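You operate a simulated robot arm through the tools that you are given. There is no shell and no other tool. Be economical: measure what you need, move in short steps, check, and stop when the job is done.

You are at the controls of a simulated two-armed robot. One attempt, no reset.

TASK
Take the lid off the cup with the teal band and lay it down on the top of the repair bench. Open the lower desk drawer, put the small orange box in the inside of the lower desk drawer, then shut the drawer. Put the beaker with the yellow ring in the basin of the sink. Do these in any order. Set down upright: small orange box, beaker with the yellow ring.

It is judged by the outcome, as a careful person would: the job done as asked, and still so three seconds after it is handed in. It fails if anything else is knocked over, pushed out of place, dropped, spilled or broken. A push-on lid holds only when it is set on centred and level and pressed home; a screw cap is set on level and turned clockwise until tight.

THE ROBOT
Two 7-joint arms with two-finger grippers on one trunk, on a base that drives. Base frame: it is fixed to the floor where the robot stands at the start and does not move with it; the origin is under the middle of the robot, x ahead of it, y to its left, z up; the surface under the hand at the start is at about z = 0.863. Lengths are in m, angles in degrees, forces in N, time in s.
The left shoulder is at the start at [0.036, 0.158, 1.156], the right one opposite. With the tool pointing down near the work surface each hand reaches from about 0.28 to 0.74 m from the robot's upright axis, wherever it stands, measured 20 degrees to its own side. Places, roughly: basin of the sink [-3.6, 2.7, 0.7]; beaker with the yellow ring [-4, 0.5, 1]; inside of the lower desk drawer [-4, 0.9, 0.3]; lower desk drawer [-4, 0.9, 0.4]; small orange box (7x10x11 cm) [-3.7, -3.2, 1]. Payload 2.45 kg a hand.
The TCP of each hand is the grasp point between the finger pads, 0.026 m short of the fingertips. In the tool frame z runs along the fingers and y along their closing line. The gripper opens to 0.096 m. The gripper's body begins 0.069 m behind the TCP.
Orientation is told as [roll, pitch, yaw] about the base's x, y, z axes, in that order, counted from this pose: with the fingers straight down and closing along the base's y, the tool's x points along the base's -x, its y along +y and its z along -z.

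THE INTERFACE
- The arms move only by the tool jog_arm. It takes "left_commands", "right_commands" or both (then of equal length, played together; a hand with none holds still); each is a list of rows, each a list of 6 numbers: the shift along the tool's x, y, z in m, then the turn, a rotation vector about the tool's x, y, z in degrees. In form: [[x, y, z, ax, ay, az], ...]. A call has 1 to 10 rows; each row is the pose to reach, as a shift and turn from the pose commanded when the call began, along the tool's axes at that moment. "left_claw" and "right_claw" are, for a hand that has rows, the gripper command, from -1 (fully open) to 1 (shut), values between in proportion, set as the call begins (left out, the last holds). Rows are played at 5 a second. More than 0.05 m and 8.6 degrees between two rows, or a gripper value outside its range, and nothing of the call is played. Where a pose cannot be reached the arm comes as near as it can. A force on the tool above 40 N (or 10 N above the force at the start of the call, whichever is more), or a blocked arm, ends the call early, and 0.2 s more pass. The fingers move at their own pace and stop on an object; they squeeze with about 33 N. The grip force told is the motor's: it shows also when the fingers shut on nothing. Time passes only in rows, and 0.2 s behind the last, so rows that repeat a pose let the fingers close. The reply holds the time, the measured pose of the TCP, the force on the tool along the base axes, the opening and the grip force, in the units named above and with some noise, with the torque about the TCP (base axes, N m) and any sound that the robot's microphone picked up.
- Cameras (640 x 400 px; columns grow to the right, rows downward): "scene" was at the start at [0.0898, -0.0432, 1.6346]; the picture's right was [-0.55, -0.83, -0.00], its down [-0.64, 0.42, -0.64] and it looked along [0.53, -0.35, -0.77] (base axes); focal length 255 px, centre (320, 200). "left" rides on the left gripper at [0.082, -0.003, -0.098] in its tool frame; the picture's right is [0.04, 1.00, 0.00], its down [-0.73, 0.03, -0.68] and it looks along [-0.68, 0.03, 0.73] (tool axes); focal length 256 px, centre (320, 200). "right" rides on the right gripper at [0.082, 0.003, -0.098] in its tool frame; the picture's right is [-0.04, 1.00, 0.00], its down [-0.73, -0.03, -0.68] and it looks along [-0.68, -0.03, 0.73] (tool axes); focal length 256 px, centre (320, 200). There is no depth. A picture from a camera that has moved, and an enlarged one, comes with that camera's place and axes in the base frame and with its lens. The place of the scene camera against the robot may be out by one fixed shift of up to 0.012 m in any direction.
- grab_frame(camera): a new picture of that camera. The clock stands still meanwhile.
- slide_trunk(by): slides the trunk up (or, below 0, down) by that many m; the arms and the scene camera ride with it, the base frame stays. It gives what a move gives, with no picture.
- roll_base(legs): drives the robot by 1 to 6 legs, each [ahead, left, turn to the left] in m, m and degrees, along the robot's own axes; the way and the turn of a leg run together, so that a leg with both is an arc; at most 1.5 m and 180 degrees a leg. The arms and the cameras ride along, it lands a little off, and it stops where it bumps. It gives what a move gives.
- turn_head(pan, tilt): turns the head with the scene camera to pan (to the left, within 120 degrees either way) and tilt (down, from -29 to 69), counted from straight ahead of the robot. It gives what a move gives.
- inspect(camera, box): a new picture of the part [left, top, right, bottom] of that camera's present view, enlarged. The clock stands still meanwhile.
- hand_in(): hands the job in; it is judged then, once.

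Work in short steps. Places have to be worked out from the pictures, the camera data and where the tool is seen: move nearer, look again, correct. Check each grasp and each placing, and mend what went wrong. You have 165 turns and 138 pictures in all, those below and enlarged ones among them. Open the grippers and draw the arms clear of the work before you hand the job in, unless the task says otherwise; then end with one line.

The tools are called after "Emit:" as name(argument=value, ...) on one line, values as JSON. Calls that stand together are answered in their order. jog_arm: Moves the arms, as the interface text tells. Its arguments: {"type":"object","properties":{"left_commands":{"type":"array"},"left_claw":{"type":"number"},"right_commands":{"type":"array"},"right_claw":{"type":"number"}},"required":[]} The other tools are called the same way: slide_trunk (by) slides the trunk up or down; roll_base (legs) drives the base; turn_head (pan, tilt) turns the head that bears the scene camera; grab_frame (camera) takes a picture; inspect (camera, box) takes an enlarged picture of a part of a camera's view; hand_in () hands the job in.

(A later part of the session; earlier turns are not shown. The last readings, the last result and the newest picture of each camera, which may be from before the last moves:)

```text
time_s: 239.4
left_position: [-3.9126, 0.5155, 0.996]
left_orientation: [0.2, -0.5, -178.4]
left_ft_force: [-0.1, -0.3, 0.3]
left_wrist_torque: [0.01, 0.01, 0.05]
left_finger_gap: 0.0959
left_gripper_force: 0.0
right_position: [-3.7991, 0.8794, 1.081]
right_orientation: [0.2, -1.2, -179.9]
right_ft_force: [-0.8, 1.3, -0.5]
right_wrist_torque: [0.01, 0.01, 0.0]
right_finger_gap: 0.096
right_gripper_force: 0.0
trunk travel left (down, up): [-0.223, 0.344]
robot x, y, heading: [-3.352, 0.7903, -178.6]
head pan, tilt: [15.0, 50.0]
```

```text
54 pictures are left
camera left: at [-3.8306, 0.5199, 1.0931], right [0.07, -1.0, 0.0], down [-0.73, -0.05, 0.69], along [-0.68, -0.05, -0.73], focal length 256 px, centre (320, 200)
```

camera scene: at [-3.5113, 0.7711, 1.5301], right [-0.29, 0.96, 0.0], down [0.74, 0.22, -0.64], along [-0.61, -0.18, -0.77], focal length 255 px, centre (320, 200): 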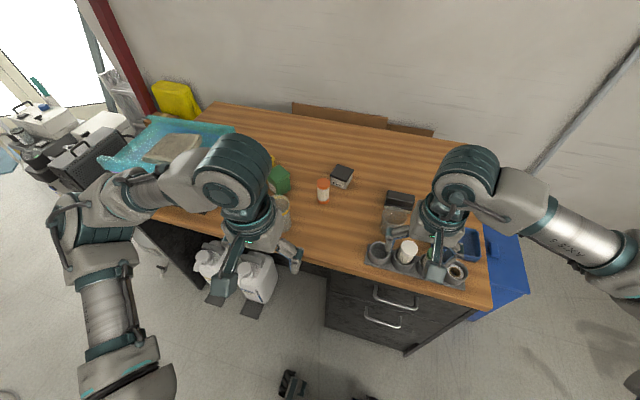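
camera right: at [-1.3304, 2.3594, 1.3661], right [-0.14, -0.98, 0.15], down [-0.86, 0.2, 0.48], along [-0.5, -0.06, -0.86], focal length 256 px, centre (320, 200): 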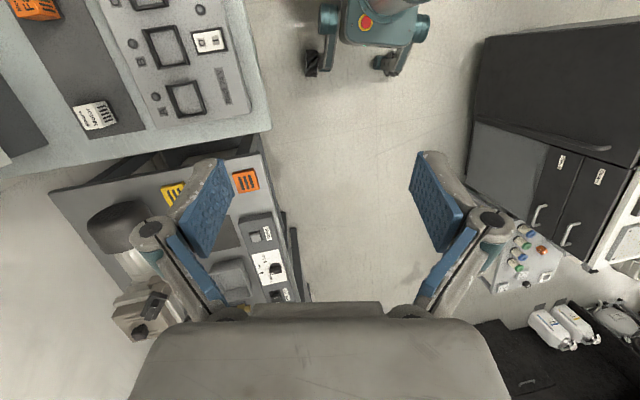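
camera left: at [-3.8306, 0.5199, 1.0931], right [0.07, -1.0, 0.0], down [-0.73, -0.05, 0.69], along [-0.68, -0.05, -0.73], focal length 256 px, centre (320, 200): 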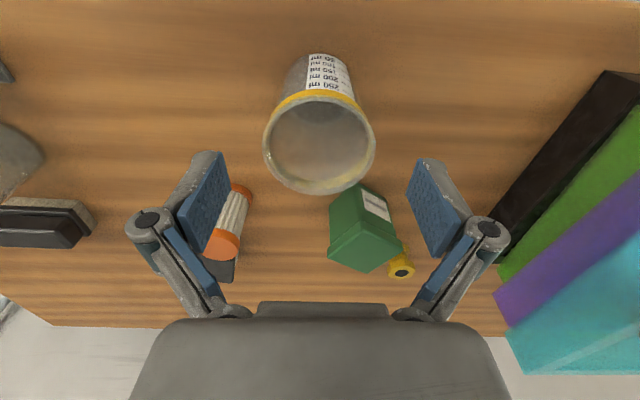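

Rim centre is at row 141, exactly where a point under the TCP should be. I descend and close.

Emit:
jog_arm(left_commands=[[0, 0, 0.025, 0, 0, 0], [0, 0, 0.05, 0, 0, 0], [0, 0, 0.075, 0, 0, 0], [0, 0, 0.092, 0, 0, 0], [0, 0, 0.092, 0, 0, 0]])

Emit:
jog_arm(left_commands=[[0, 0, 0, 0, 0, 0], [0, 0, 0, 0, 0, 0], [0, 0, 0, 0, 0, 0]], left_claw=1)

Emit:
grab_frame(camera="left")

```text
time_s: 240.6
left_position: [-3.9133, 0.5142, 0.9053]
left_orientation: [0.1, -0.6, -178.5]
left_ft_force: [0.1, 0.1, -0.7]
left_wrist_torque: [0.03, 0.0, 0.01]
left_finger_gap: 0.0959
left_gripper_force: 0.0
right_position: [-3.8005, 0.8796, 1.0815]
right_orientation: [0.3, -1.4, -179.9]
right_ft_force: [0.1, 0.1, 0.5]
right_wrist_torque: [-0.02, -0.02, -0.01]
right_finger_gap: 0.0962
right_gripper_force: 0.0
trunk travel left (down, up): [-0.223, 0.344]
robot x, y, heading: [-3.3534, 0.7923, -178.4]
head pan, tilt: [15.0, 50.0]
```

```text
time_s: 241.4
left_position: [-3.9112, 0.5142, 0.9073]
left_orientation: [0.1, -0.8, -178.5]
left_ft_force: [-1.1, -3.6, 22.7]
left_wrist_torque: [0.02, 0.15, 0.01]
left_finger_gap: 0.0729
left_gripper_force: 32.9
right_position: [-3.7969, 0.8798, 1.0821]
right_orientation: [0.4, -1.5, -179.9]
right_ft_force: [0.1, 0.2, -1.5]
right_wrist_torque: [-0.01, -0.02, 0.02]
right_finger_gap: 0.096
right_gripper_force: 0.0
trunk travel left (down, up): [-0.223, 0.344]
robot x, y, heading: [-3.3547, 0.7953, -178.3]
head pan, tilt: [15.0, 50.0]
```

```text
53 pictures are left
camera left: at [-3.8293, 0.5197, 1.0044], right [0.07, -1.0, 0.0], down [-0.72, -0.05, 0.69], along [-0.69, -0.05, -0.72], focal length 256 px, centre (320, 200)
```

left: 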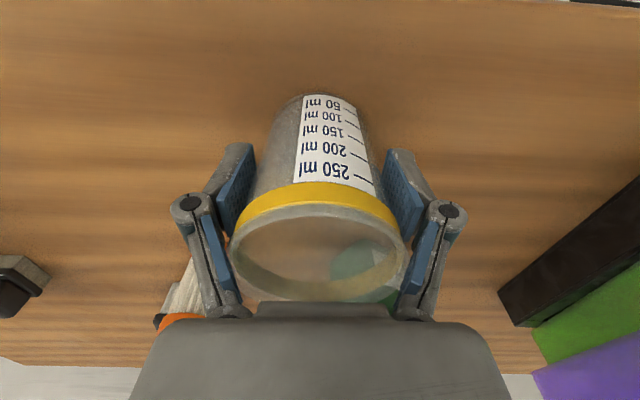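

Gripped (73 mm). I lift it straight up and check.

Emit:
jog_arm(left_commands=[[0, 0, -0.01, 0, 0, 0], [0, 0, -0.03, 0, 0, 0], [0, 0, -0.06, 0, 0, 0], [0, 0, -0.1, 0, 0, 0], [0, 0, -0.14, 0, 0, 0], [0, 0, -0.14, 0, 0, 0]])

Emit:
inspect(camera="scene", box=[170, 120, 370, 245])

```text
time_s: 242.8
left_position: [-3.9142, 0.5171, 1.0446]
left_orientation: [0.1, -0.5, -178.5]
left_ft_force: [0.5, 0.3, 0.4]
left_wrist_torque: [-0.04, -0.02, -0.01]
left_finger_gap: 0.0682
left_gripper_force: 33.4
right_position: [-3.8011, 0.8803, 1.0806]
right_orientation: [0.3, -1.3, -179.9]
right_ft_force: [-0.4, 0.2, -0.8]
right_wrist_torque: [0.02, -0.01, 0.0]
right_finger_gap: 0.0962
right_gripper_force: 0.1
trunk travel left (down, up): [-0.223, 0.344]
robot x, y, heading: [-3.3584, 0.7908, -178.5]
head pan, tilt: [15.0, 50.0]
```

```text
3.20 times, centred on (270, 182) of scene
camera zoom: at [-3.5135, 0.7713, 1.5297], right [-0.29, 0.96, 0.0], down [0.74, 0.22, -0.64], along [-0.61, -0.18, -0.77], focal length 817 px, centre (480, 256)
```

zoom: 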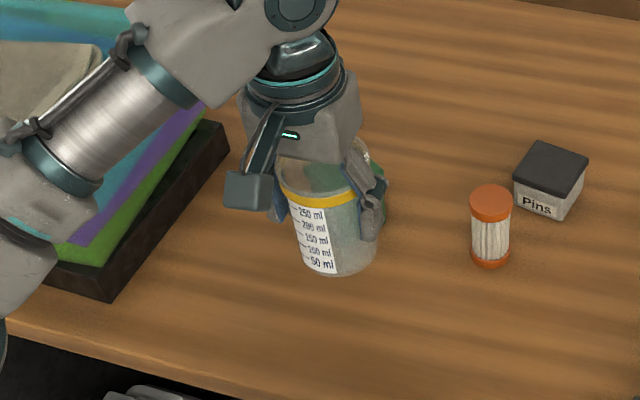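

Gap narrowed slightly; I check with the left camera that the beaker is held.

Emit:
grab_frame(camera="left")

```text
51 pictures are left
camera left: at [-3.8311, 0.5219, 1.143], right [0.07, -1.0, 0.0], down [-0.73, -0.05, 0.69], along [-0.68, -0.05, -0.73], focal length 256 px, centre (320, 200)
```

left: 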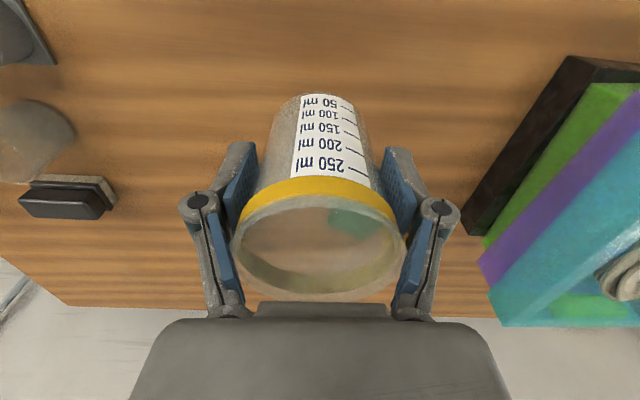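

The beaker is held upright. I draw it back over the desk edge, then turn to +y and drive toward the sink.

Emit:
jog_arm(left_commands=[[0.04, 0, -0.005, 0, 0, 0], [0.08, 0, -0.01, 0, 0, 0], [0.12, 0, -0.02, 0, 0, 0], [0.16, 0, -0.03, 0, 0, 0], [0.2, 0, -0.04, 0, 0, 0], [0.2, 0, -0.04, 0, 0, 0]])

Emit:
roll_base(legs=[[0, 0, -91], [0.75, 0, 0]])

Emit:
turn_head(pan=15, tilt=45)

Emit:
grab_frame(camera="scene")

```text
time_s: 244.2
left_position: [-3.7136, 0.5207, 1.0813]
left_orientation: [0.1, -0.5, -178.4]
left_ft_force: [0.6, 0.0, 0.2]
left_wrist_torque: [0.02, 0.02, 0.01]
left_finger_gap: 0.068
left_gripper_force: 33.0
right_position: [-3.7998, 0.8792, 1.0805]
right_orientation: [0.3, -1.4, -179.9]
right_ft_force: [0.2, -0.1, 0.2]
right_wrist_torque: [-0.02, -0.01, 0.0]
right_finger_gap: 0.0958
right_gripper_force: 0.1
trunk travel left (down, up): [-0.223, 0.344]
robot x, y, heading: [-3.3544, 0.7928, -178.3]
head pan, tilt: [15.0, 50.0]
```

```text
time_s: 252.2
left_position: [-3.6371, 1.9115, 1.0817]
left_orientation: [0.2, -0.5, 90.9]
left_ft_force: [-0.7, 0.3, -1.0]
left_wrist_torque: [0.02, 0.01, 0.0]
left_finger_gap: 0.0675
left_gripper_force: 33.5
right_position: [-3.2766, 1.9944, 1.0812]
right_orientation: [0.2, -1.5, 89.6]
right_ft_force: [0.5, 0.5, -0.2]
right_wrist_torque: [0.01, 0.01, 0.0]
right_finger_gap: 0.0958
right_gripper_force: 0.0
trunk travel left (down, up): [-0.223, 0.344]
robot x, y, heading: [-3.371, 1.553, 90.8]
head pan, tilt: [15.0, 50.0]
```

```text
time_s: 252.8
left_position: [-3.6368, 1.9098, 1.0819]
left_orientation: [0.1, -0.7, 90.9]
left_ft_force: [0.6, 0.4, -0.9]
left_wrist_torque: [0.01, -0.01, 0.0]
left_finger_gap: 0.0671
left_gripper_force: 32.9
right_position: [-3.2759, 1.9924, 1.0831]
right_orientation: [0.2, -1.4, 89.5]
right_ft_force: [-0.8, 0.3, -0.5]
right_wrist_torque: [-0.01, -0.01, -0.05]
right_finger_gap: 0.0961
right_gripper_force: 0.0
trunk travel left (down, up): [-0.223, 0.344]
robot x, y, heading: [-3.3634, 1.552, 91.0]
head pan, tilt: [15.0, 45.0]
```

```text
50 pictures are left
camera scene: at [-3.3902, 1.7208, 1.5368], right [0.96, 0.28, 0.0], down [0.2, -0.68, -0.7], along [-0.19, 0.68, -0.71], focal length 255 px, centre (320, 200)
```

scene: 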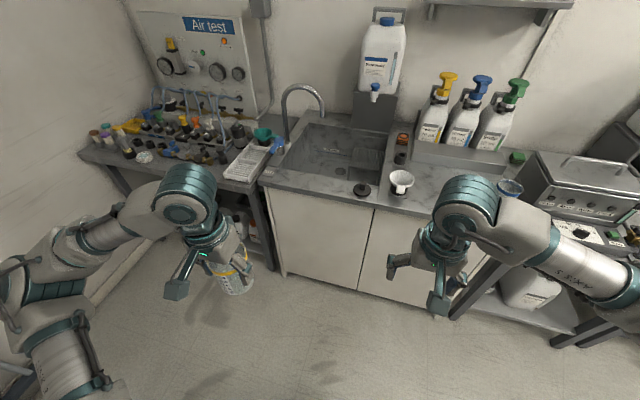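

The basin opening spans roughly x -3.76..-3.40, y 2.49..2.85 with the faucet at its left; I'll set the beaker in the right half, near (-3.50, 2.67). I drive 0.47 m closer.

Emit:
roll_base(legs=[[0.47, 0, 0]])

Emit:
grab_frame(camera="scene")

Emit:
grab_frame(camera="left")

```text
time_s: 255.7
left_position: [-3.6506, 2.3803, 1.0822]
left_orientation: [0.1, -0.7, 91.6]
left_ft_force: [-0.5, -0.6, -0.8]
left_wrist_torque: [-0.03, 0.0, -0.03]
left_finger_gap: 0.0675
left_gripper_force: 32.5
right_position: [-3.2924, 2.4666, 1.0829]
right_orientation: [0.3, -1.6, 90.1]
right_ft_force: [-0.4, -0.3, 0.7]
right_wrist_torque: [-0.02, 0.02, 0.01]
right_finger_gap: 0.0959
right_gripper_force: 0.0
trunk travel left (down, up): [-0.223, 0.344]
robot x, y, heading: [-3.3805, 2.0282, 91.9]
head pan, tilt: [15.0, 45.0]
```

```text
49 pictures are left
camera scene: at [-3.403, 2.1938, 1.537], right [0.96, 0.29, 0.0], down [0.2, -0.68, -0.7], along [-0.2, 0.67, -0.71], focal length 255 px, centre (320, 200)
```

scene: 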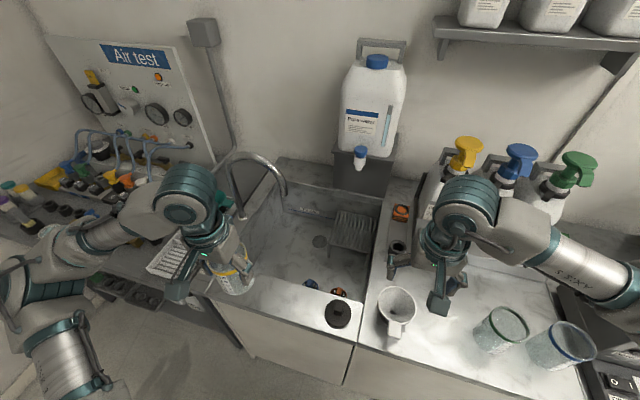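

```text
48 pictures are left
camera left: at [-3.6456, 2.2971, 1.1803], right [-1.0, -0.07, 0.0], down [-0.05, 0.72, 0.69], along [-0.05, 0.69, -0.73], focal length 256 px, centre (320, 200)
```

left: 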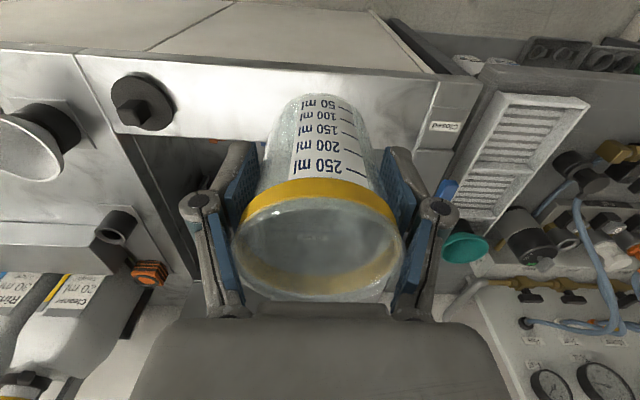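

The basin is visible: the faucet spout tip triangulates to (-3.65, 2.68, 1.03), small items lie at the front wall and a drain rack at right-back. A clear floor spot is (-3.56, 2.665); I move the beaker over it, keeping right of the spout.

Emit:
jog_arm(left_commands=[[0.001, -0.045, 0.0, 0, 0, 0], [0.0025, -0.09, 0.0, 0, 0, 0], [-0.04, -0.092, 0.0, 0, 0, 0], [-0.085, -0.093, 0.0, 0, 0, 0], [-0.13, -0.094, 0.0, 0, 0, 0], [-0.175, -0.095, 0.0, 0, 0, 0], [-0.215, -0.096, 0.0, 0, 0, 0], [-0.25, -0.097, 0.0, 0, 0, 0], [-0.2824, -0.098, 0.0, 0, 0, 0], [-0.2824, -0.098, 0.0, 0, 0, 0]])

Emit:
grab_frame(camera="scene")

Emit:
grab_frame(camera="left")

```text
time_s: 257.9
left_position: [-3.5572, 2.6635, 1.0946]
left_orientation: [0.2, -0.8, 91.5]
left_ft_force: [0.4, 0.4, 0.4]
left_wrist_torque: [-0.01, -0.02, 0.0]
left_finger_gap: 0.0674
left_gripper_force: 33.1
right_position: [-3.2909, 2.4638, 1.083]
right_orientation: [0.4, -1.8, 90.0]
right_ft_force: [-0.3, -0.5, 0.0]
right_wrist_torque: [0.02, 0.0, 0.01]
right_finger_gap: 0.0959
right_gripper_force: 0.1
trunk travel left (down, up): [-0.223, 0.344]
robot x, y, heading: [-3.3814, 2.0225, 91.6]
head pan, tilt: [15.0, 45.0]
```

```text
47 pictures are left
camera scene: at [-3.4008, 2.1952, 1.5368], right [0.96, 0.29, 0.0], down [0.2, -0.68, -0.7], along [-0.2, 0.67, -0.71], focal length 255 px, centre (320, 200)
```

scene: 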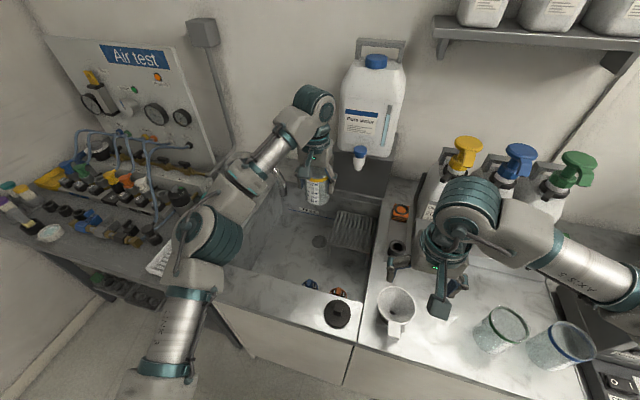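

```text
46 pictures are left
camera left: at [-3.5517, 2.5791, 1.1915], right [-1.0, -0.07, 0.0], down [-0.05, 0.72, 0.69], along [-0.05, 0.69, -0.72], focal length 256 px, centre (320, 200)
```

left: 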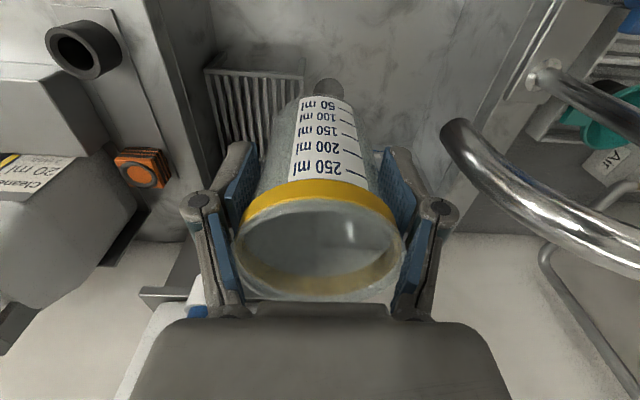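

The spout tip stays about 3 cm clear of the gripper. I shift 10 mm further from it and descend in stages.

Emit:
jog_arm(left_commands=[[0.01, -0.01, 0.03, 0, 0, 0], [0.01, -0.01, 0.07, 0, 0, 0], [0.01, -0.01, 0.11, 0, 0, 0], [0.01, -0.01, 0.15, 0, 0, 0], [0.01, -0.01, 0.19, 0, 0, 0], [0.01, -0.01, 0.23, 0, 0, 0], [0.01, -0.01, 0.25, 0, 0, 0]])

Emit:
grab_frame(camera="scene")

Emit:
grab_frame(camera="left")

```text
time_s: 259.4
left_position: [-3.5512, 2.6548, 0.8384]
left_orientation: [0.3, -0.9, 91.6]
left_ft_force: [0.1, 0.1, 1.0]
left_wrist_torque: [0.04, -0.01, 0.02]
left_finger_gap: 0.0675
left_gripper_force: 32.8
right_position: [-3.2903, 2.4639, 1.0844]
right_orientation: [0.4, -1.7, 90.1]
right_ft_force: [0.9, 0.0, -0.6]
right_wrist_torque: [0.02, 0.0, -0.04]
right_finger_gap: 0.0962
right_gripper_force: 0.0
trunk travel left (down, up): [-0.223, 0.344]
robot x, y, heading: [-3.3807, 2.0292, 91.4]
head pan, tilt: [15.0, 45.0]
```

```text
45 pictures are left
camera scene: at [-3.4013, 2.1959, 1.5367], right [0.96, 0.29, 0.0], down [0.2, -0.68, -0.7], along [-0.2, 0.67, -0.71], focal length 255 px, centre (320, 200)
```

scene: 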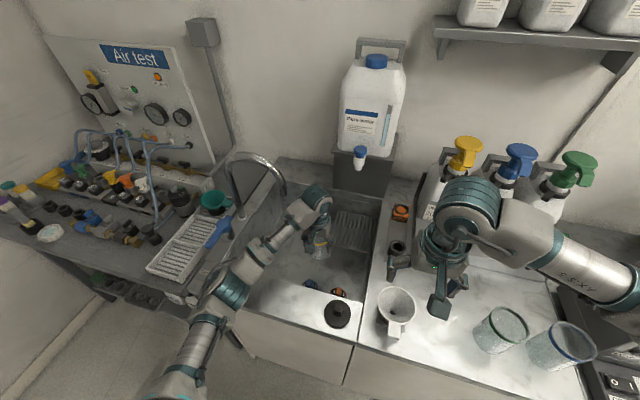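

```text
44 pictures are left
camera left: at [-3.546, 2.571, 0.9349], right [-1.0, -0.07, 0.0], down [-0.05, 0.72, 0.69], along [-0.05, 0.69, -0.72], focal length 256 px, centre (320, 200)
```

left: 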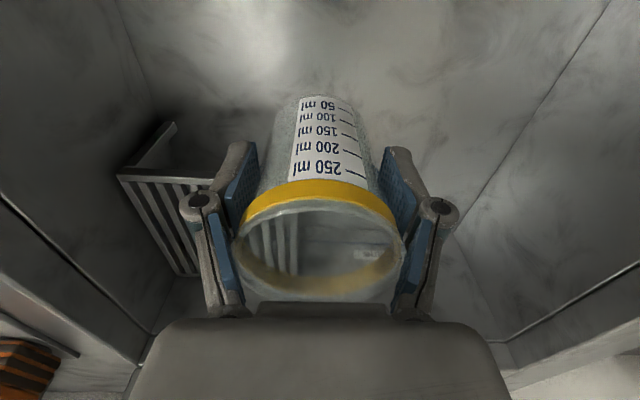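

Inside the basin with clearance. I go down in small steps, watching for contact.

Emit:
jog_arm(left_commands=[[0, 0, 0.01, 0, 0, 0], [0, 0, 0.02, 0, 0, 0], [0, 0, 0.03, 0, 0, 0], [0, 0, 0.04, 0, 0, 0]])

Emit:
inspect(camera="scene", box=[160, 140, 400, 290])

```text
time_s: 260.4
left_position: [-3.5516, 2.657, 0.8072]
left_orientation: [0.4, -1.8, 91.7]
left_ft_force: [0.7, -0.2, -0.3]
left_wrist_torque: [-0.02, 0.03, -0.01]
left_finger_gap: 0.0675
left_gripper_force: 32.5
right_position: [-3.2889, 2.4596, 1.0873]
right_orientation: [0.4, -1.9, 90.1]
right_ft_force: [-0.1, 0.8, -0.5]
right_wrist_torque: [0.03, 0.0, 0.04]
right_finger_gap: 0.0961
right_gripper_force: 0.1
trunk travel left (down, up): [-0.223, 0.344]
robot x, y, heading: [-3.3778, 2.0289, 91.4]
head pan, tilt: [15.0, 45.0]
```

```text
2.67 times, centred on (280, 215) of scene
camera zoom: at [-3.3991, 2.1878, 1.5398], right [0.96, 0.29, 0.0], down [0.2, -0.68, -0.71], along [-0.2, 0.68, -0.71], focal length 681 px, centre (427, 160)
```

zoom: 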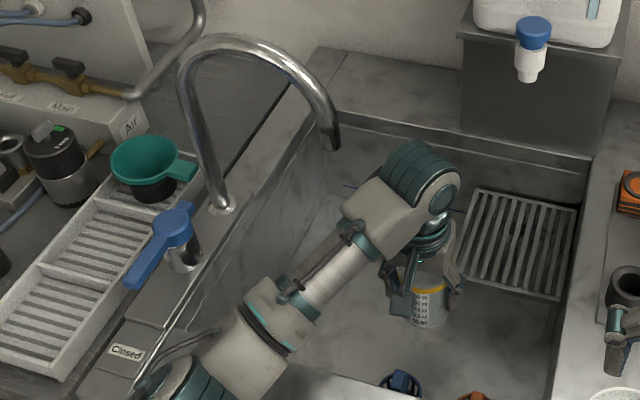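

The whole robot tips back slightly: my forearm seems to rest on the counter edge. I raise the hand, lift the trunk 0.1 m so the elbow sits higher, and then descend again.

Emit:
jog_arm(left_commands=[[0, 0, -0.02, 0, 0, 0], [0, 0, -0.04, 0, 0, 0], [0, 0, -0.06, 0, 0, 0]])

Emit:
slide_trunk(by=0.1)

Emit:
jog_arm(left_commands=[[0, 0, 0.03, 0, 0, 0], [0, 0, 0.06, 0, 0, 0], [0, 0, 0.09, 0, 0, 0], [0, 0, 0.11, 0, 0, 0], [0, 0, 0.13, 0, 0, 0], [0, 0, 0.13, 0, 0, 0]])

Emit:
grab_frame(camera="scene")

```text
time_s: 261.2
left_position: [-3.5416, 2.6554, 0.8572]
left_orientation: [0.5, -0.8, 91.4]
left_ft_force: [0.6, -0.9, 0.4]
left_wrist_torque: [0.08, 0.0, -0.01]
left_finger_gap: 0.0674
left_gripper_force: 32.8
right_position: [-3.2811, 2.4636, 1.0823]
right_orientation: [0.8, -1.7, 90.1]
right_ft_force: [0.1, -0.5, 0.8]
right_wrist_torque: [0.05, 0.08, 0.01]
right_finger_gap: 0.0959
right_gripper_force: 0.0
trunk travel left (down, up): [-0.223, 0.344]
robot x, y, heading: [-3.3776, 2.0292, 91.5]
head pan, tilt: [15.0, 45.0]
```

```text
time_s: 262.6
left_position: [-3.5553, 2.6556, 0.9577]
left_orientation: [-0.1, -0.8, 91.5]
left_ft_force: [-1.1, -0.3, -0.8]
left_wrist_torque: [-0.02, -0.05, 0.0]
left_finger_gap: 0.0672
left_gripper_force: 33.1
right_position: [-3.2942, 2.4383, 1.2231]
right_orientation: [0.3, -7.3, 90.1]
right_ft_force: [-0.1, 0.5, 0.6]
right_wrist_torque: [0.0, -0.01, -0.01]
right_finger_gap: 0.0961
right_gripper_force: 0.1
trunk travel left (down, up): [-0.323, 0.244]
robot x, y, heading: [-3.3777, 2.0255, 91.6]
head pan, tilt: [15.0, 45.0]
```

```text
time_s: 264.0
left_position: [-3.5499, 2.6593, 0.8274]
left_orientation: [0.3, -1.0, 91.5]
left_ft_force: [-0.3, -0.2, 0.3]
left_wrist_torque: [0.04, 0.02, -0.01]
left_finger_gap: 0.0673
left_gripper_force: 33.2
right_position: [-3.2865, 2.4374, 1.2237]
right_orientation: [0.6, -7.4, 90.1]
right_ft_force: [-0.3, 0.6, 0.3]
right_wrist_torque: [0.03, -0.01, -0.02]
right_finger_gap: 0.0963
right_gripper_force: 0.0
trunk travel left (down, up): [-0.323, 0.244]
robot x, y, heading: [-3.3784, 2.0254, 91.5]
head pan, tilt: [15.0, 45.0]
```

```text
42 pictures are left
camera scene: at [-3.3963, 2.1314, 1.6397], right [0.96, 0.29, 0.0], down [0.2, -0.68, -0.7], along [-0.2, 0.67, -0.71], focal length 255 px, centre (320, 200)
```

scene: 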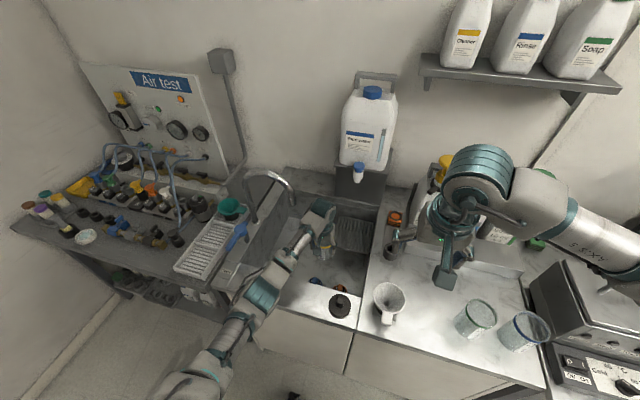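

Level again. I continue down in small steps.

Emit:
jog_arm(left_commands=[[0, 0, 0.01, 0, 0, 0], [0, 0, 0.02, 0, 0, 0], [0, 0, 0.03, 0, 0, 0], [0, 0, 0.04, 0, 0, 0], [0, 0, 0.04, 0, 0, 0]])

Emit:
inspect(camera="scene", box=[200, 160, 400, 285])

Emit:
grab_frame(camera="left")

```text
time_s: 265.2
left_position: [-3.5488, 2.6609, 0.7876]
left_orientation: [0.3, -0.9, 91.5]
left_ft_force: [0.2, -0.7, -1.0]
left_wrist_torque: [0.0, 0.03, 0.02]
left_finger_gap: 0.0674
left_gripper_force: 32.6
right_position: [-3.2897, 2.4381, 1.224]
right_orientation: [0.5, -7.5, 90.1]
right_ft_force: [0.3, -0.2, 0.5]
right_wrist_torque: [0.02, 0.0, 0.02]
right_finger_gap: 0.0965
right_gripper_force: 0.0
trunk travel left (down, up): [-0.323, 0.244]
robot x, y, heading: [-3.3799, 2.0244, 91.2]
head pan, tilt: [15.0, 45.0]
```

```text
3.20 times, centred on (300, 222) of scene
camera zoom: at [-3.3989, 2.1312, 1.6396], right [0.96, 0.29, 0.0], down [0.2, -0.68, -0.7], along [-0.2, 0.67, -0.71], focal length 817 px, centre (384, 128)
```

zoom: 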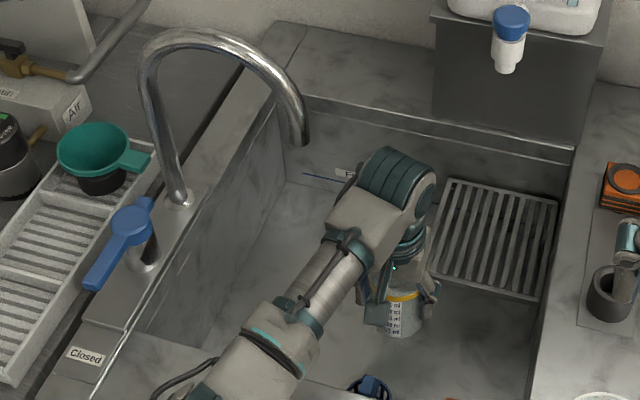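

```text
40 pictures are left
camera left: at [-3.5439, 2.5766, 0.8856], right [-1.0, -0.07, 0.0], down [-0.05, 0.72, 0.69], along [-0.05, 0.69, -0.72], focal length 256 px, centre (320, 200)
```

left: 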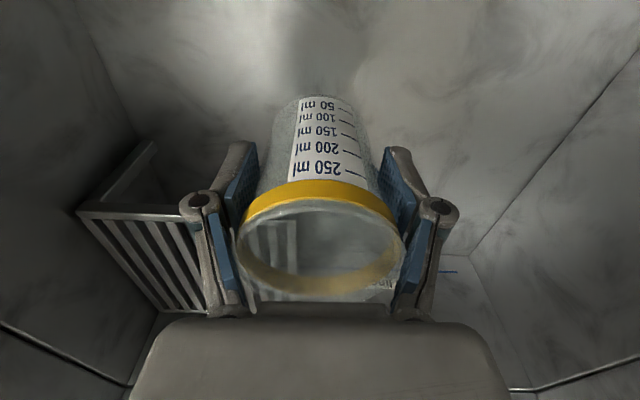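

Still free. I continue down in steps until there's contact.

Emit:
jog_arm(left_commands=[[0, 0, 0.01, 0, 0, 0], [0, 0, 0.02, 0, 0, 0], [0, 0, 0.03, 0, 0, 0]])

Emit:
jog_arm(left_commands=[[0, 0, 0.005, 0, 0, 0], [0, 0, 0.01, 0, 0, 0], [0, 0, 0.015, 0, 0, 0]])

```text
time_s: 266.0
left_position: [-3.5509, 2.6613, 0.7594]
left_orientation: [0.2, -0.9, 91.6]
left_ft_force: [-0.7, 0.0, -0.6]
left_wrist_torque: [-0.02, 0.01, -0.01]
left_finger_gap: 0.0672
left_gripper_force: 32.9
right_position: [-3.2886, 2.4381, 1.224]
right_orientation: [0.6, -7.4, 90.1]
right_ft_force: [0.0, -0.6, -0.2]
right_wrist_torque: [0.0, 0.0, 0.03]
right_finger_gap: 0.0957
right_gripper_force: 0.0
trunk travel left (down, up): [-0.323, 0.244]
robot x, y, heading: [-3.3781, 2.0235, 91.6]
head pan, tilt: [15.0, 45.0]
```

```text
time_s: 266.8
left_position: [-3.5502, 2.6613, 0.7446]
left_orientation: [0.2, -0.9, 91.6]
left_ft_force: [0.4, 0.1, -0.4]
left_wrist_torque: [0.02, 0.03, -0.03]
left_finger_gap: 0.0674
left_gripper_force: 33.0
right_position: [-3.2887, 2.4374, 1.2238]
right_orientation: [0.6, -7.4, 90.1]
right_ft_force: [-0.3, 0.6, -0.3]
right_wrist_torque: [0.0, 0.0, 0.0]
right_finger_gap: 0.0959
right_gripper_force: 0.1
trunk travel left (down, up): [-0.323, 0.244]
robot x, y, heading: [-3.3773, 2.0259, 91.3]
head pan, tilt: [15.0, 45.0]
```

No contact yet; I keep going in 5 mm rows, which stop by themselves on force.

Emit:
jog_arm(left_commands=[[0, 0, 0.005, 0, 0, 0], [0, 0, 0.01, 0, 0, 0], [0, 0, 0.015, 0, 0, 0], [0, 0, 0.02, 0, 0, 0], [0, 0, 0.025, 0, 0, 0]])

Emit:
inspect(camera="scene", box=[200, 160, 400, 285])

```text
time_s: 268.0
left_position: [-3.5515, 2.6623, 0.7248]
left_orientation: [0.1, -1.6, 91.5]
left_ft_force: [-4.9, -1.1, 38.9]
left_wrist_torque: [-0.39, 0.05, -0.05]
left_finger_gap: 0.0675
left_gripper_force: 33.1
right_position: [-3.2885, 2.4331, 1.2253]
right_orientation: [0.6, -7.7, 90.2]
right_ft_force: [-0.6, 0.2, -0.3]
right_wrist_torque: [0.0, 0.0, 0.03]
right_finger_gap: 0.0962
right_gripper_force: 0.0
trunk travel left (down, up): [-0.323, 0.244]
robot x, y, heading: [-3.3807, 2.0286, 91.7]
head pan, tilt: [15.0, 45.0]
```

```text
3.20 times, centred on (300, 222) of scene
camera zoom: at [-3.3979, 2.1222, 1.6409], right [0.96, 0.29, 0.0], down [0.2, -0.68, -0.71], along [-0.2, 0.68, -0.71], focal length 817 px, centre (384, 128)
```

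zoom: 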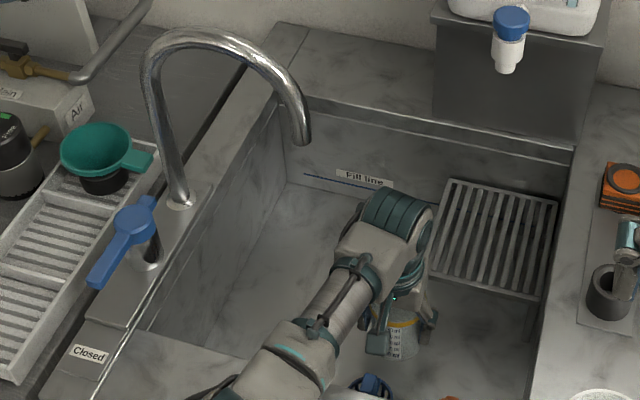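

Contact with the basin floor at 39 N. I ease up 3 mm, open, and lift straight out.

Emit:
jog_arm(left_commands=[[0, 0, -0.004, 0, 0, 0], [0, 0, -0.004, 0, 0, 0]])

Emit:
jog_arm(left_commands=[[0, 0, 0, 0, 0, 0], [0, 0, 0, 0, 0, 0], [0, 0, 0, 0, 0, 0]], left_claw=-0.9)

Emit:
jog_arm(left_commands=[[0, 0, -0.02, 0, 0, 0], [0, 0, -0.05, 0, 0, 0], [0, 0, -0.09, 0, 0, 0], [0, 0, -0.13, 0, 0, 0], [0, 0, -0.17, 0, 0, 0], [0, 0, -0.21, 0, 0, 0], [0, 0, -0.25, 0, 0, 0], [0, 0, -0.29, 0, 0, 0], [0, 0, -0.33, 0, 0, 0], [0, 0, -0.37, 0, 0, 0]])

Emit:
inspect(camera="left", box=[200, 0, 440, 150])

```text
time_s: 268.6
left_position: [-3.5499, 2.6606, 0.7261]
left_orientation: [0.2, -1.2, 91.6]
left_ft_force: [-2.5, 8.1, 27.4]
left_wrist_torque: [0.8, -0.03, 0.08]
left_finger_gap: 0.0673
left_gripper_force: 32.7
right_position: [-3.2881, 2.4363, 1.2247]
right_orientation: [0.7, -7.7, 90.2]
right_ft_force: [-1.0, -0.9, -0.5]
right_wrist_torque: [-0.01, 0.02, 0.05]
right_finger_gap: 0.0957
right_gripper_force: 0.1
trunk travel left (down, up): [-0.323, 0.244]
robot x, y, heading: [-3.3794, 2.0262, 91.5]
head pan, tilt: [15.0, 45.0]
```

```text
time_s: 269.4
left_position: [-3.5507, 2.6604, 0.7213]
left_orientation: [0.3, -0.8, 91.7]
left_ft_force: [-1.2, 0.0, -0.1]
left_wrist_torque: [0.02, 0.01, 0.0]
left_finger_gap: 0.0912
left_gripper_force: 0.0
right_position: [-3.2889, 2.4386, 1.2241]
right_orientation: [0.6, -7.5, 90.1]
right_ft_force: [0.3, 0.1, -0.1]
right_wrist_torque: [-0.01, 0.01, -0.01]
right_finger_gap: 0.0961
right_gripper_force: 0.1
trunk travel left (down, up): [-0.323, 0.244]
robot x, y, heading: [-3.3812, 2.0286, 91.4]
head pan, tilt: [15.0, 45.0]
```

```text
time_s: 271.6
left_position: [-3.551, 2.6526, 1.0919]
left_orientation: [0.2, -0.9, 91.7]
left_ft_force: [0.7, -0.3, -0.9]
left_wrist_torque: [0.02, -0.03, -0.02]
left_finger_gap: 0.0911
left_gripper_force: 0.1
right_position: [-3.2904, 2.4363, 1.2241]
right_orientation: [0.6, -7.6, 90.0]
right_ft_force: [-0.1, -1.8, 0.5]
right_wrist_torque: [0.0, 0.02, 0.01]
right_finger_gap: 0.0961
right_gripper_force: 0.1
trunk travel left (down, up): [-0.323, 0.244]
robot x, y, heading: [-3.3761, 2.0256, 91.8]
head pan, tilt: [15.0, 45.0]
```

```text
2.67 times, centred on (320, 75) of left
camera zoom: at [-3.5453, 2.5687, 1.1894], right [-1.0, -0.07, 0.0], down [-0.05, 0.72, 0.69], along [-0.05, 0.69, -0.72], focal length 683 px, centre (320, 533)
```

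zoom: 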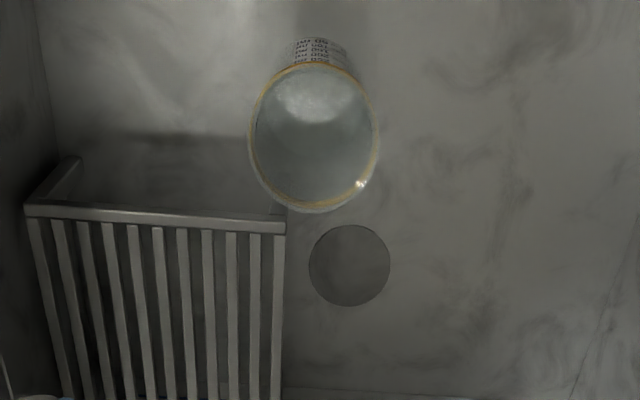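

The beaker stands upright in the basin. I withdraw the left hand over the counter edge, back off, and turn toward the far cabinet.

Emit:
jog_arm(left_commands=[[0.04, 0, 0, 0, 0, 0], [0.08, 0, 0, 0, 0, 0], [0.12, 0, 0, 0, 0, 0], [0.16, 0, 0, 0, 0, 0], [0.2, 0, 0, 0, 0, 0], [0.24, 0, 0, 0, 0, 0], [0.28, 0, 0, 0, 0, 0]])

Emit:
roll_base(legs=[[-0.5, 0, 0], [0, 0, 176]])

Emit:
turn_head(pan=0, tilt=40)

Emit:
grab_frame(camera="scene")

```text
time_s: 273.2
left_position: [-3.5474, 2.3753, 1.0881]
left_orientation: [0.1, -0.8, 91.6]
left_ft_force: [-0.1, 0.6, -0.1]
left_wrist_torque: [-0.01, 0.05, 0.03]
left_finger_gap: 0.0913
left_gripper_force: 0.1
right_position: [-3.2916, 2.437, 1.2241]
right_orientation: [0.4, -7.6, 90.1]
right_ft_force: [-0.3, 0.7, -0.2]
right_wrist_torque: [0.05, 0.03, -0.01]
right_finger_gap: 0.0958
right_gripper_force: 0.0
trunk travel left (down, up): [-0.323, 0.244]
robot x, y, heading: [-3.3784, 2.0249, 91.5]
head pan, tilt: [15.0, 45.0]
```

```text
time_s: 283.2
left_position: [-3.2225, 1.1677, 1.0883]
left_orientation: [0.1, -0.9, -93.0]
left_ft_force: [-0.6, 0.7, 0.2]
left_wrist_torque: [0.01, 0.01, 0.03]
left_finger_gap: 0.0916
left_gripper_force: 0.0
right_position: [-3.4829, 1.1278, 1.2241]
right_orientation: [0.4, -7.5, -94.3]
right_ft_force: [1.4, 0.0, -0.5]
right_wrist_torque: [-0.01, 0.02, -0.03]
right_finger_gap: 0.0959
right_gripper_force: 0.0
trunk travel left (down, up): [-0.323, 0.244]
robot x, y, heading: [-3.3654, 1.532, -92.8]
head pan, tilt: [15.0, 45.0]
```

```text
time_s: 284.0
left_position: [-3.2219, 1.1712, 1.0906]
left_orientation: [0.1, -1.1, -92.9]
left_ft_force: [-0.3, -0.8, -0.6]
left_wrist_torque: [0.03, -0.02, 0.02]
left_finger_gap: 0.0912
left_gripper_force: 0.0
right_position: [-3.4819, 1.1306, 1.2249]
right_orientation: [0.5, -7.7, -94.3]
right_ft_force: [0.6, -0.2, -0.3]
right_wrist_torque: [-0.01, -0.01, -0.03]
right_finger_gap: 0.0961
right_gripper_force: 0.1
trunk travel left (down, up): [-0.323, 0.244]
robot x, y, heading: [-3.364, 1.5289, -92.9]
head pan, tilt: [0.0, 40.0]
```

```text
37 pictures are left
camera scene: at [-3.3635, 1.4278, 1.6469], right [-1.0, 0.05, 0.0], down [0.03, 0.65, -0.76], along [-0.04, -0.76, -0.65], focal length 255 px, centre (320, 200)
```

scene: 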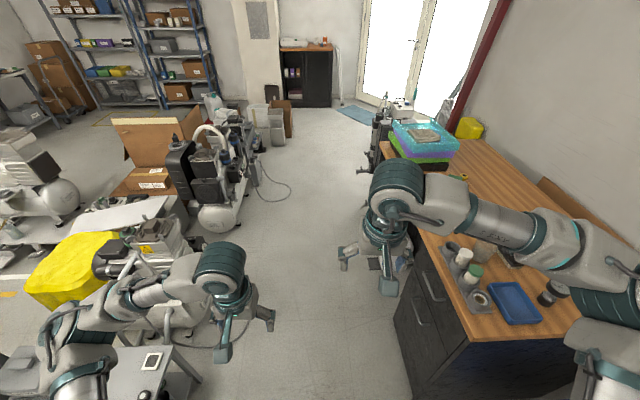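

The lane to the cabinet is clear. I drive down it in three legs to about y=-2.25.

Emit:
roll_base(legs=[[1.4, 0, 0], [1.4, 0, 1], [0.95, 0, 1]])

Emit:
grab_frame(camera="scene")

```text
time_s: 302.1
left_position: [-3.3795, -2.5503, 1.0888]
left_orientation: [0.1, -1.2, -91.4]
left_ft_force: [0.5, -1.3, 0.2]
left_wrist_torque: [0.04, 0.01, -0.02]
left_finger_gap: 0.0914
left_gripper_force: 0.1
right_position: [-3.6388, -2.5983, 1.2252]
right_orientation: [0.5, -7.7, -92.9]
right_ft_force: [-0.2, 0.7, 0.3]
right_wrist_torque: [-0.01, 0.01, -0.01]
right_finger_gap: 0.096
right_gripper_force: 0.1
trunk travel left (down, up): [-0.323, 0.244]
robot x, y, heading: [-3.5317, -2.1967, -91.6]
head pan, tilt: [0.0, 40.0]
```

```text
36 pictures are left
camera scene: at [-3.5269, -2.2986, 1.647], right [-1.0, 0.02, 0.0], down [0.01, 0.65, -0.76], along [-0.02, -0.76, -0.65], focal length 255 px, centre (320, 200)
```

scene: 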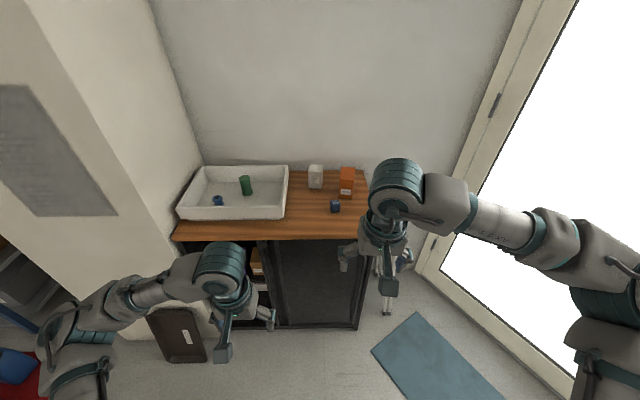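

At the cabinet. The orange box stands near the right-back of its top; I zoom in on it.

Emit:
inspect(camera="scene", box=[270, 140, 430, 240])

```text
4.00 times, centred on (350, 190) of scene
camera zoom: at [-3.5269, -2.2986, 1.647], right [-1.0, 0.02, 0.0], down [0.01, 0.65, -0.76], along [-0.02, -0.76, -0.65], focal length 1021 px, centre (200, 240)
```

zoom: 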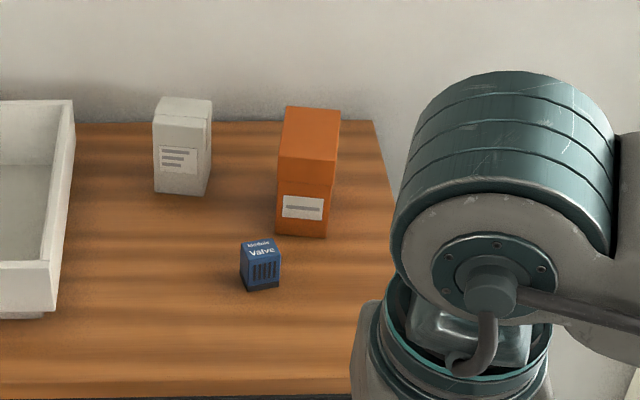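

Box: about (-3.70, -3.36), top z≈0.905 on a cabinet top at z≈0.79, turned about 8° clockwise; front edge of the cabinet at y≈-3.04. I roll forward 0.46 m so the right hand can reach it.

Emit:
roll_base(legs=[[0.46, 0, 0]])

Emit:
jog_arm(right_commands=[[0, 0, 0, 0, 3.8, 0], [0, 0, 0, 0, 7.6, 0], [0, 0, 0, 0, 7.6, 0]], right_claw=-1)

Emit:
grab_frame(camera="right")

```text
time_s: 304.9
left_position: [-3.3958, -3.0183, 1.0909]
left_orientation: [0.1, -1.2, -92.0]
left_ft_force: [-0.1, 0.3, 0.4]
left_wrist_torque: [0.03, 0.01, -0.03]
left_finger_gap: 0.0909
left_gripper_force: 0.0
right_position: [-3.6558, -3.0629, 1.2271]
right_orientation: [0.4, -7.8, -93.4]
right_ft_force: [-0.5, 0.0, -0.3]
right_wrist_torque: [0.01, 0.01, -0.03]
right_finger_gap: 0.096
right_gripper_force: 0.0
trunk travel left (down, up): [-0.323, 0.244]
robot x, y, heading: [-3.5485, -2.6639, -91.8]
head pan, tilt: [0.0, 40.0]
```

```text
time_s: 305.6
left_position: [-3.3963, -3.0141, 1.0902]
left_orientation: [0.1, -1.4, -92.0]
left_ft_force: [0.9, -0.4, -0.1]
left_wrist_torque: [0.03, 0.01, 0.01]
left_finger_gap: 0.0913
left_gripper_force: 0.1
right_position: [-3.6717, -3.0565, 1.226]
right_orientation: [0.5, -0.2, -93.4]
right_ft_force: [0.0, 0.3, 0.1]
right_wrist_torque: [0.04, 0.0, -0.04]
right_finger_gap: 0.0962
right_gripper_force: 0.1
right hand out of reach, approached as far as the arm can: row 1, 2, 3
trunk travel left (down, up): [-0.323, 0.244]
robot x, y, heading: [-3.5414, -2.6613, -92.1]
head pan, tilt: [0.0, 40.0]
```

```text
34 pictures are left
camera right: at [-3.664, -2.9753, 1.3233], right [1.0, -0.1, 0.01], down [-0.08, -0.73, 0.68], along [-0.06, -0.68, -0.73], focal length 256 px, centre (320, 200)
```

right: 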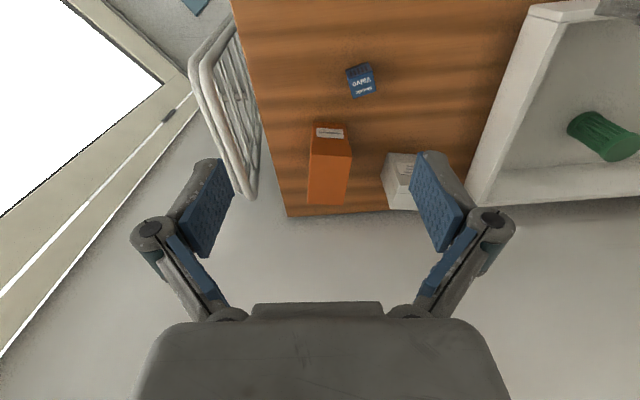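

Triangulation puts the box top at about (-3.673, -3.23) and z≈1.0. I move the right hand above it at a safe height with a 4° yaw correction and look again.

Emit:
jog_arm(right_commands=[[-0.04, 0.002, 0.01, 0, 0, 1], [-0.08, 0.003, 0.025, 0, 0, 2], [-0.12, 0.005, 0.045, 0, 0, 3], [-0.15, 0.006, 0.07, 0, 0, 4], [-0.178, 0.0075, 0.09, 0, 0, 4], [-0.178, 0.0075, 0.09, 0, 0, 4]])

Emit:
grab_frame(camera="right")

```text
time_s: 307.1
left_position: [-3.3977, -3.0156, 1.091]
left_orientation: [0.2, -1.3, -91.9]
left_ft_force: [-0.7, -0.7, 0.2]
left_wrist_torque: [0.01, -0.02, -0.03]
left_finger_gap: 0.0913
left_gripper_force: 0.0
right_position: [-3.7259, -3.189, 1.1192]
right_orientation: [0.7, -0.3, -97.3]
right_ft_force: [-0.1, -0.7, 0.5]
right_wrist_torque: [0.0, -0.01, -0.02]
right_finger_gap: 0.0961
right_gripper_force: 0.2
right hand out of reach, approached as far as the arm can: row 1, 2, 3, 4, 5, 6
trunk travel left (down, up): [-0.323, 0.244]
robot x, y, heading: [-3.5438, -2.6636, -91.7]
head pan, tilt: [0.0, 40.0]
```

```text
33 pictures are left
camera right: at [-3.7114, -3.1084, 1.2164], right [0.99, -0.17, 0.01], down [-0.13, -0.72, 0.68], along [-0.11, -0.68, -0.73], focal length 256 px, centre (320, 200)
```

right: 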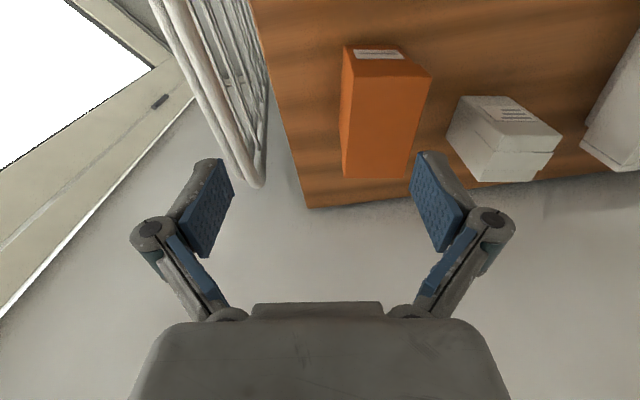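

Triangulated again: box top centre (-3.672, -3.23, 1.00). The arm reaches poorly at that height, so I approach lower, still above the box, and check the reading.

Emit:
jog_arm(right_commands=[[0.004, -0.005, 0.025, 0, 0, 0], [0.007, -0.01, 0.05, 0, 0, 0], [0.009, -0.0143, 0.078, 0, 0, 0], [0.009, -0.0143, 0.078, 0, 0, 0]])

```text
time_s: 308.1
left_position: [-3.3954, -3.0153, 1.0908]
left_orientation: [0.2, -1.4, -92.0]
left_ft_force: [-0.1, 0.4, 0.7]
left_wrist_torque: [-0.03, -0.01, -0.01]
left_finger_gap: 0.0911
left_gripper_force: 0.0
right_position: [-3.736, -3.1762, 1.0407]
right_orientation: [0.7, -0.3, -97.3]
right_ft_force: [0.4, 0.6, -0.6]
right_wrist_torque: [0.0, 0.02, 0.01]
right_finger_gap: 0.0962
right_gripper_force: 0.0
trunk travel left (down, up): [-0.323, 0.244]
robot x, y, heading: [-3.5429, -2.6644, -91.9]
head pan, tilt: [0.0, 40.0]
```

Now it tracks properly. I shift to the box centre, tips about 3 cm above its top.

Emit:
jog_arm(right_commands=[[0, 0, -0.015, 0, 0, 0], [-0.022, 0.035, -0.015, 0, 0, 0.8], [-0.0453, 0.0704, -0.015, 0, 0, 1.5], [-0.0453, 0.0704, -0.015, 0, 0, 1.5]])

Emit:
grab_frame(camera="right")

```text
time_s: 309.1
left_position: [-3.397, -3.0157, 1.0923]
left_orientation: [0.2, -1.3, -91.9]
left_ft_force: [0.7, 1.0, 0.3]
left_wrist_torque: [0.01, 0.0, 0.01]
left_finger_gap: 0.0913
left_gripper_force: 0.0
right_position: [-3.7132, -3.1879, 1.0521]
right_orientation: [0.6, -0.3, -99.0]
right_ft_force: [0.3, -0.8, 0.2]
right_wrist_torque: [0.04, -0.01, 0.03]
right_finger_gap: 0.096
right_gripper_force: 0.1
right hand out of reach, approached as far as the arm can: row 2, 3, 4
trunk travel left (down, up): [-0.323, 0.244]
robot x, y, heading: [-3.5395, -2.6648, -92.1]
head pan, tilt: [0.0, 40.0]
```

```text
32 pictures are left
camera right: at [-3.6973, -3.1075, 1.1506], right [0.98, -0.19, 0.01], down [-0.15, -0.72, 0.68], along [-0.12, -0.67, -0.73], focal length 256 px, centre (320, 200)
```

right: 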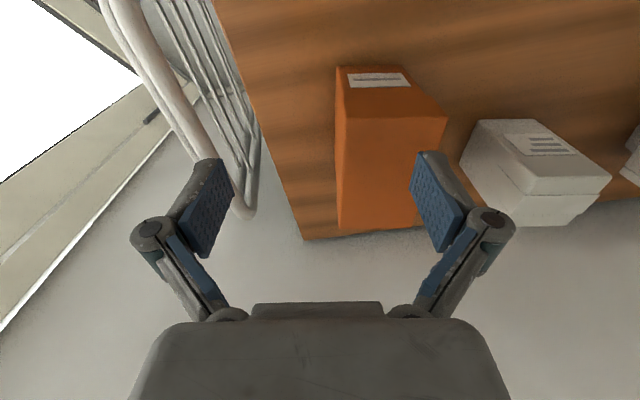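

The limit is radial at this height. The hand is safely above the box, so I creep the base 5 cm forward instead.

Emit:
roll_base(legs=[[0.055, 0, 0]])

Emit:
jog_arm(right_commands=[[0, 0.015, 0, 0, 0, 0], [0, 0.03, 0, 0, 0, 0], [0, 0.04, 0, 0, 0, 0], [0, 0.04, 0, 0, 0, 0]])

Emit:
grab_frame(camera="right")

```text
time_s: 310.2
left_position: [-3.3898, -3.0543, 1.0897]
left_orientation: [-0.3, -1.3, -91.8]
left_ft_force: [-0.5, 0.3, 0.2]
left_wrist_torque: [0.01, 0.03, 0.0]
left_finger_gap: 0.0914
left_gripper_force: 0.0
right_position: [-3.706, -3.2249, 1.0537]
right_orientation: [0.1, -0.3, -98.8]
right_ft_force: [0.3, 0.6, 0.2]
right_wrist_torque: [0.0, 0.04, -0.02]
right_finger_gap: 0.0958
right_gripper_force: 0.0
trunk travel left (down, up): [-0.323, 0.244]
robot x, y, heading: [-3.5438, -2.7005, -91.9]
head pan, tilt: [0.0, 40.0]
stopped in leg 1: the robot was blocked; the commanded pose is now the measured one
```

```text
time_s: 311.2
left_position: [-3.3934, -3.0521, 1.0917]
left_orientation: [-0.1, -1.5, -91.9]
left_ft_force: [0.0, 0.3, 0.1]
left_wrist_torque: [0.01, -0.02, 0.03]
left_finger_gap: 0.0911
left_gripper_force: 0.1
right_position: [-3.6996, -3.2076, 1.0564]
right_orientation: [0.5, -0.5, -98.9]
right_ft_force: [0.1, 0.6, 0.1]
right_wrist_torque: [0.03, -0.01, 0.01]
right_finger_gap: 0.0961
right_gripper_force: 0.1
right hand out of reach, approached as far as the arm can: row 1, 2, 3, 4
trunk travel left (down, up): [-0.323, 0.244]
robot x, y, heading: [-3.5428, -2.7026, -92.1]
head pan, tilt: [0.0, 40.0]
```

```text
31 pictures are left
camera right: at [-3.6825, -3.127, 1.1533], right [0.98, -0.19, 0.01], down [-0.15, -0.71, 0.69], along [-0.13, -0.67, -0.73], focal length 256 px, centre (320, 200)
```

right: 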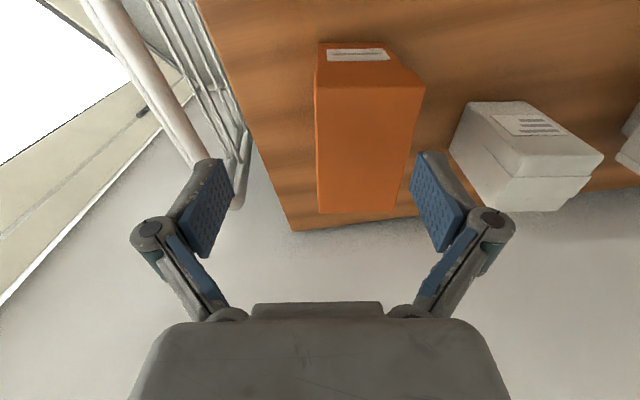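

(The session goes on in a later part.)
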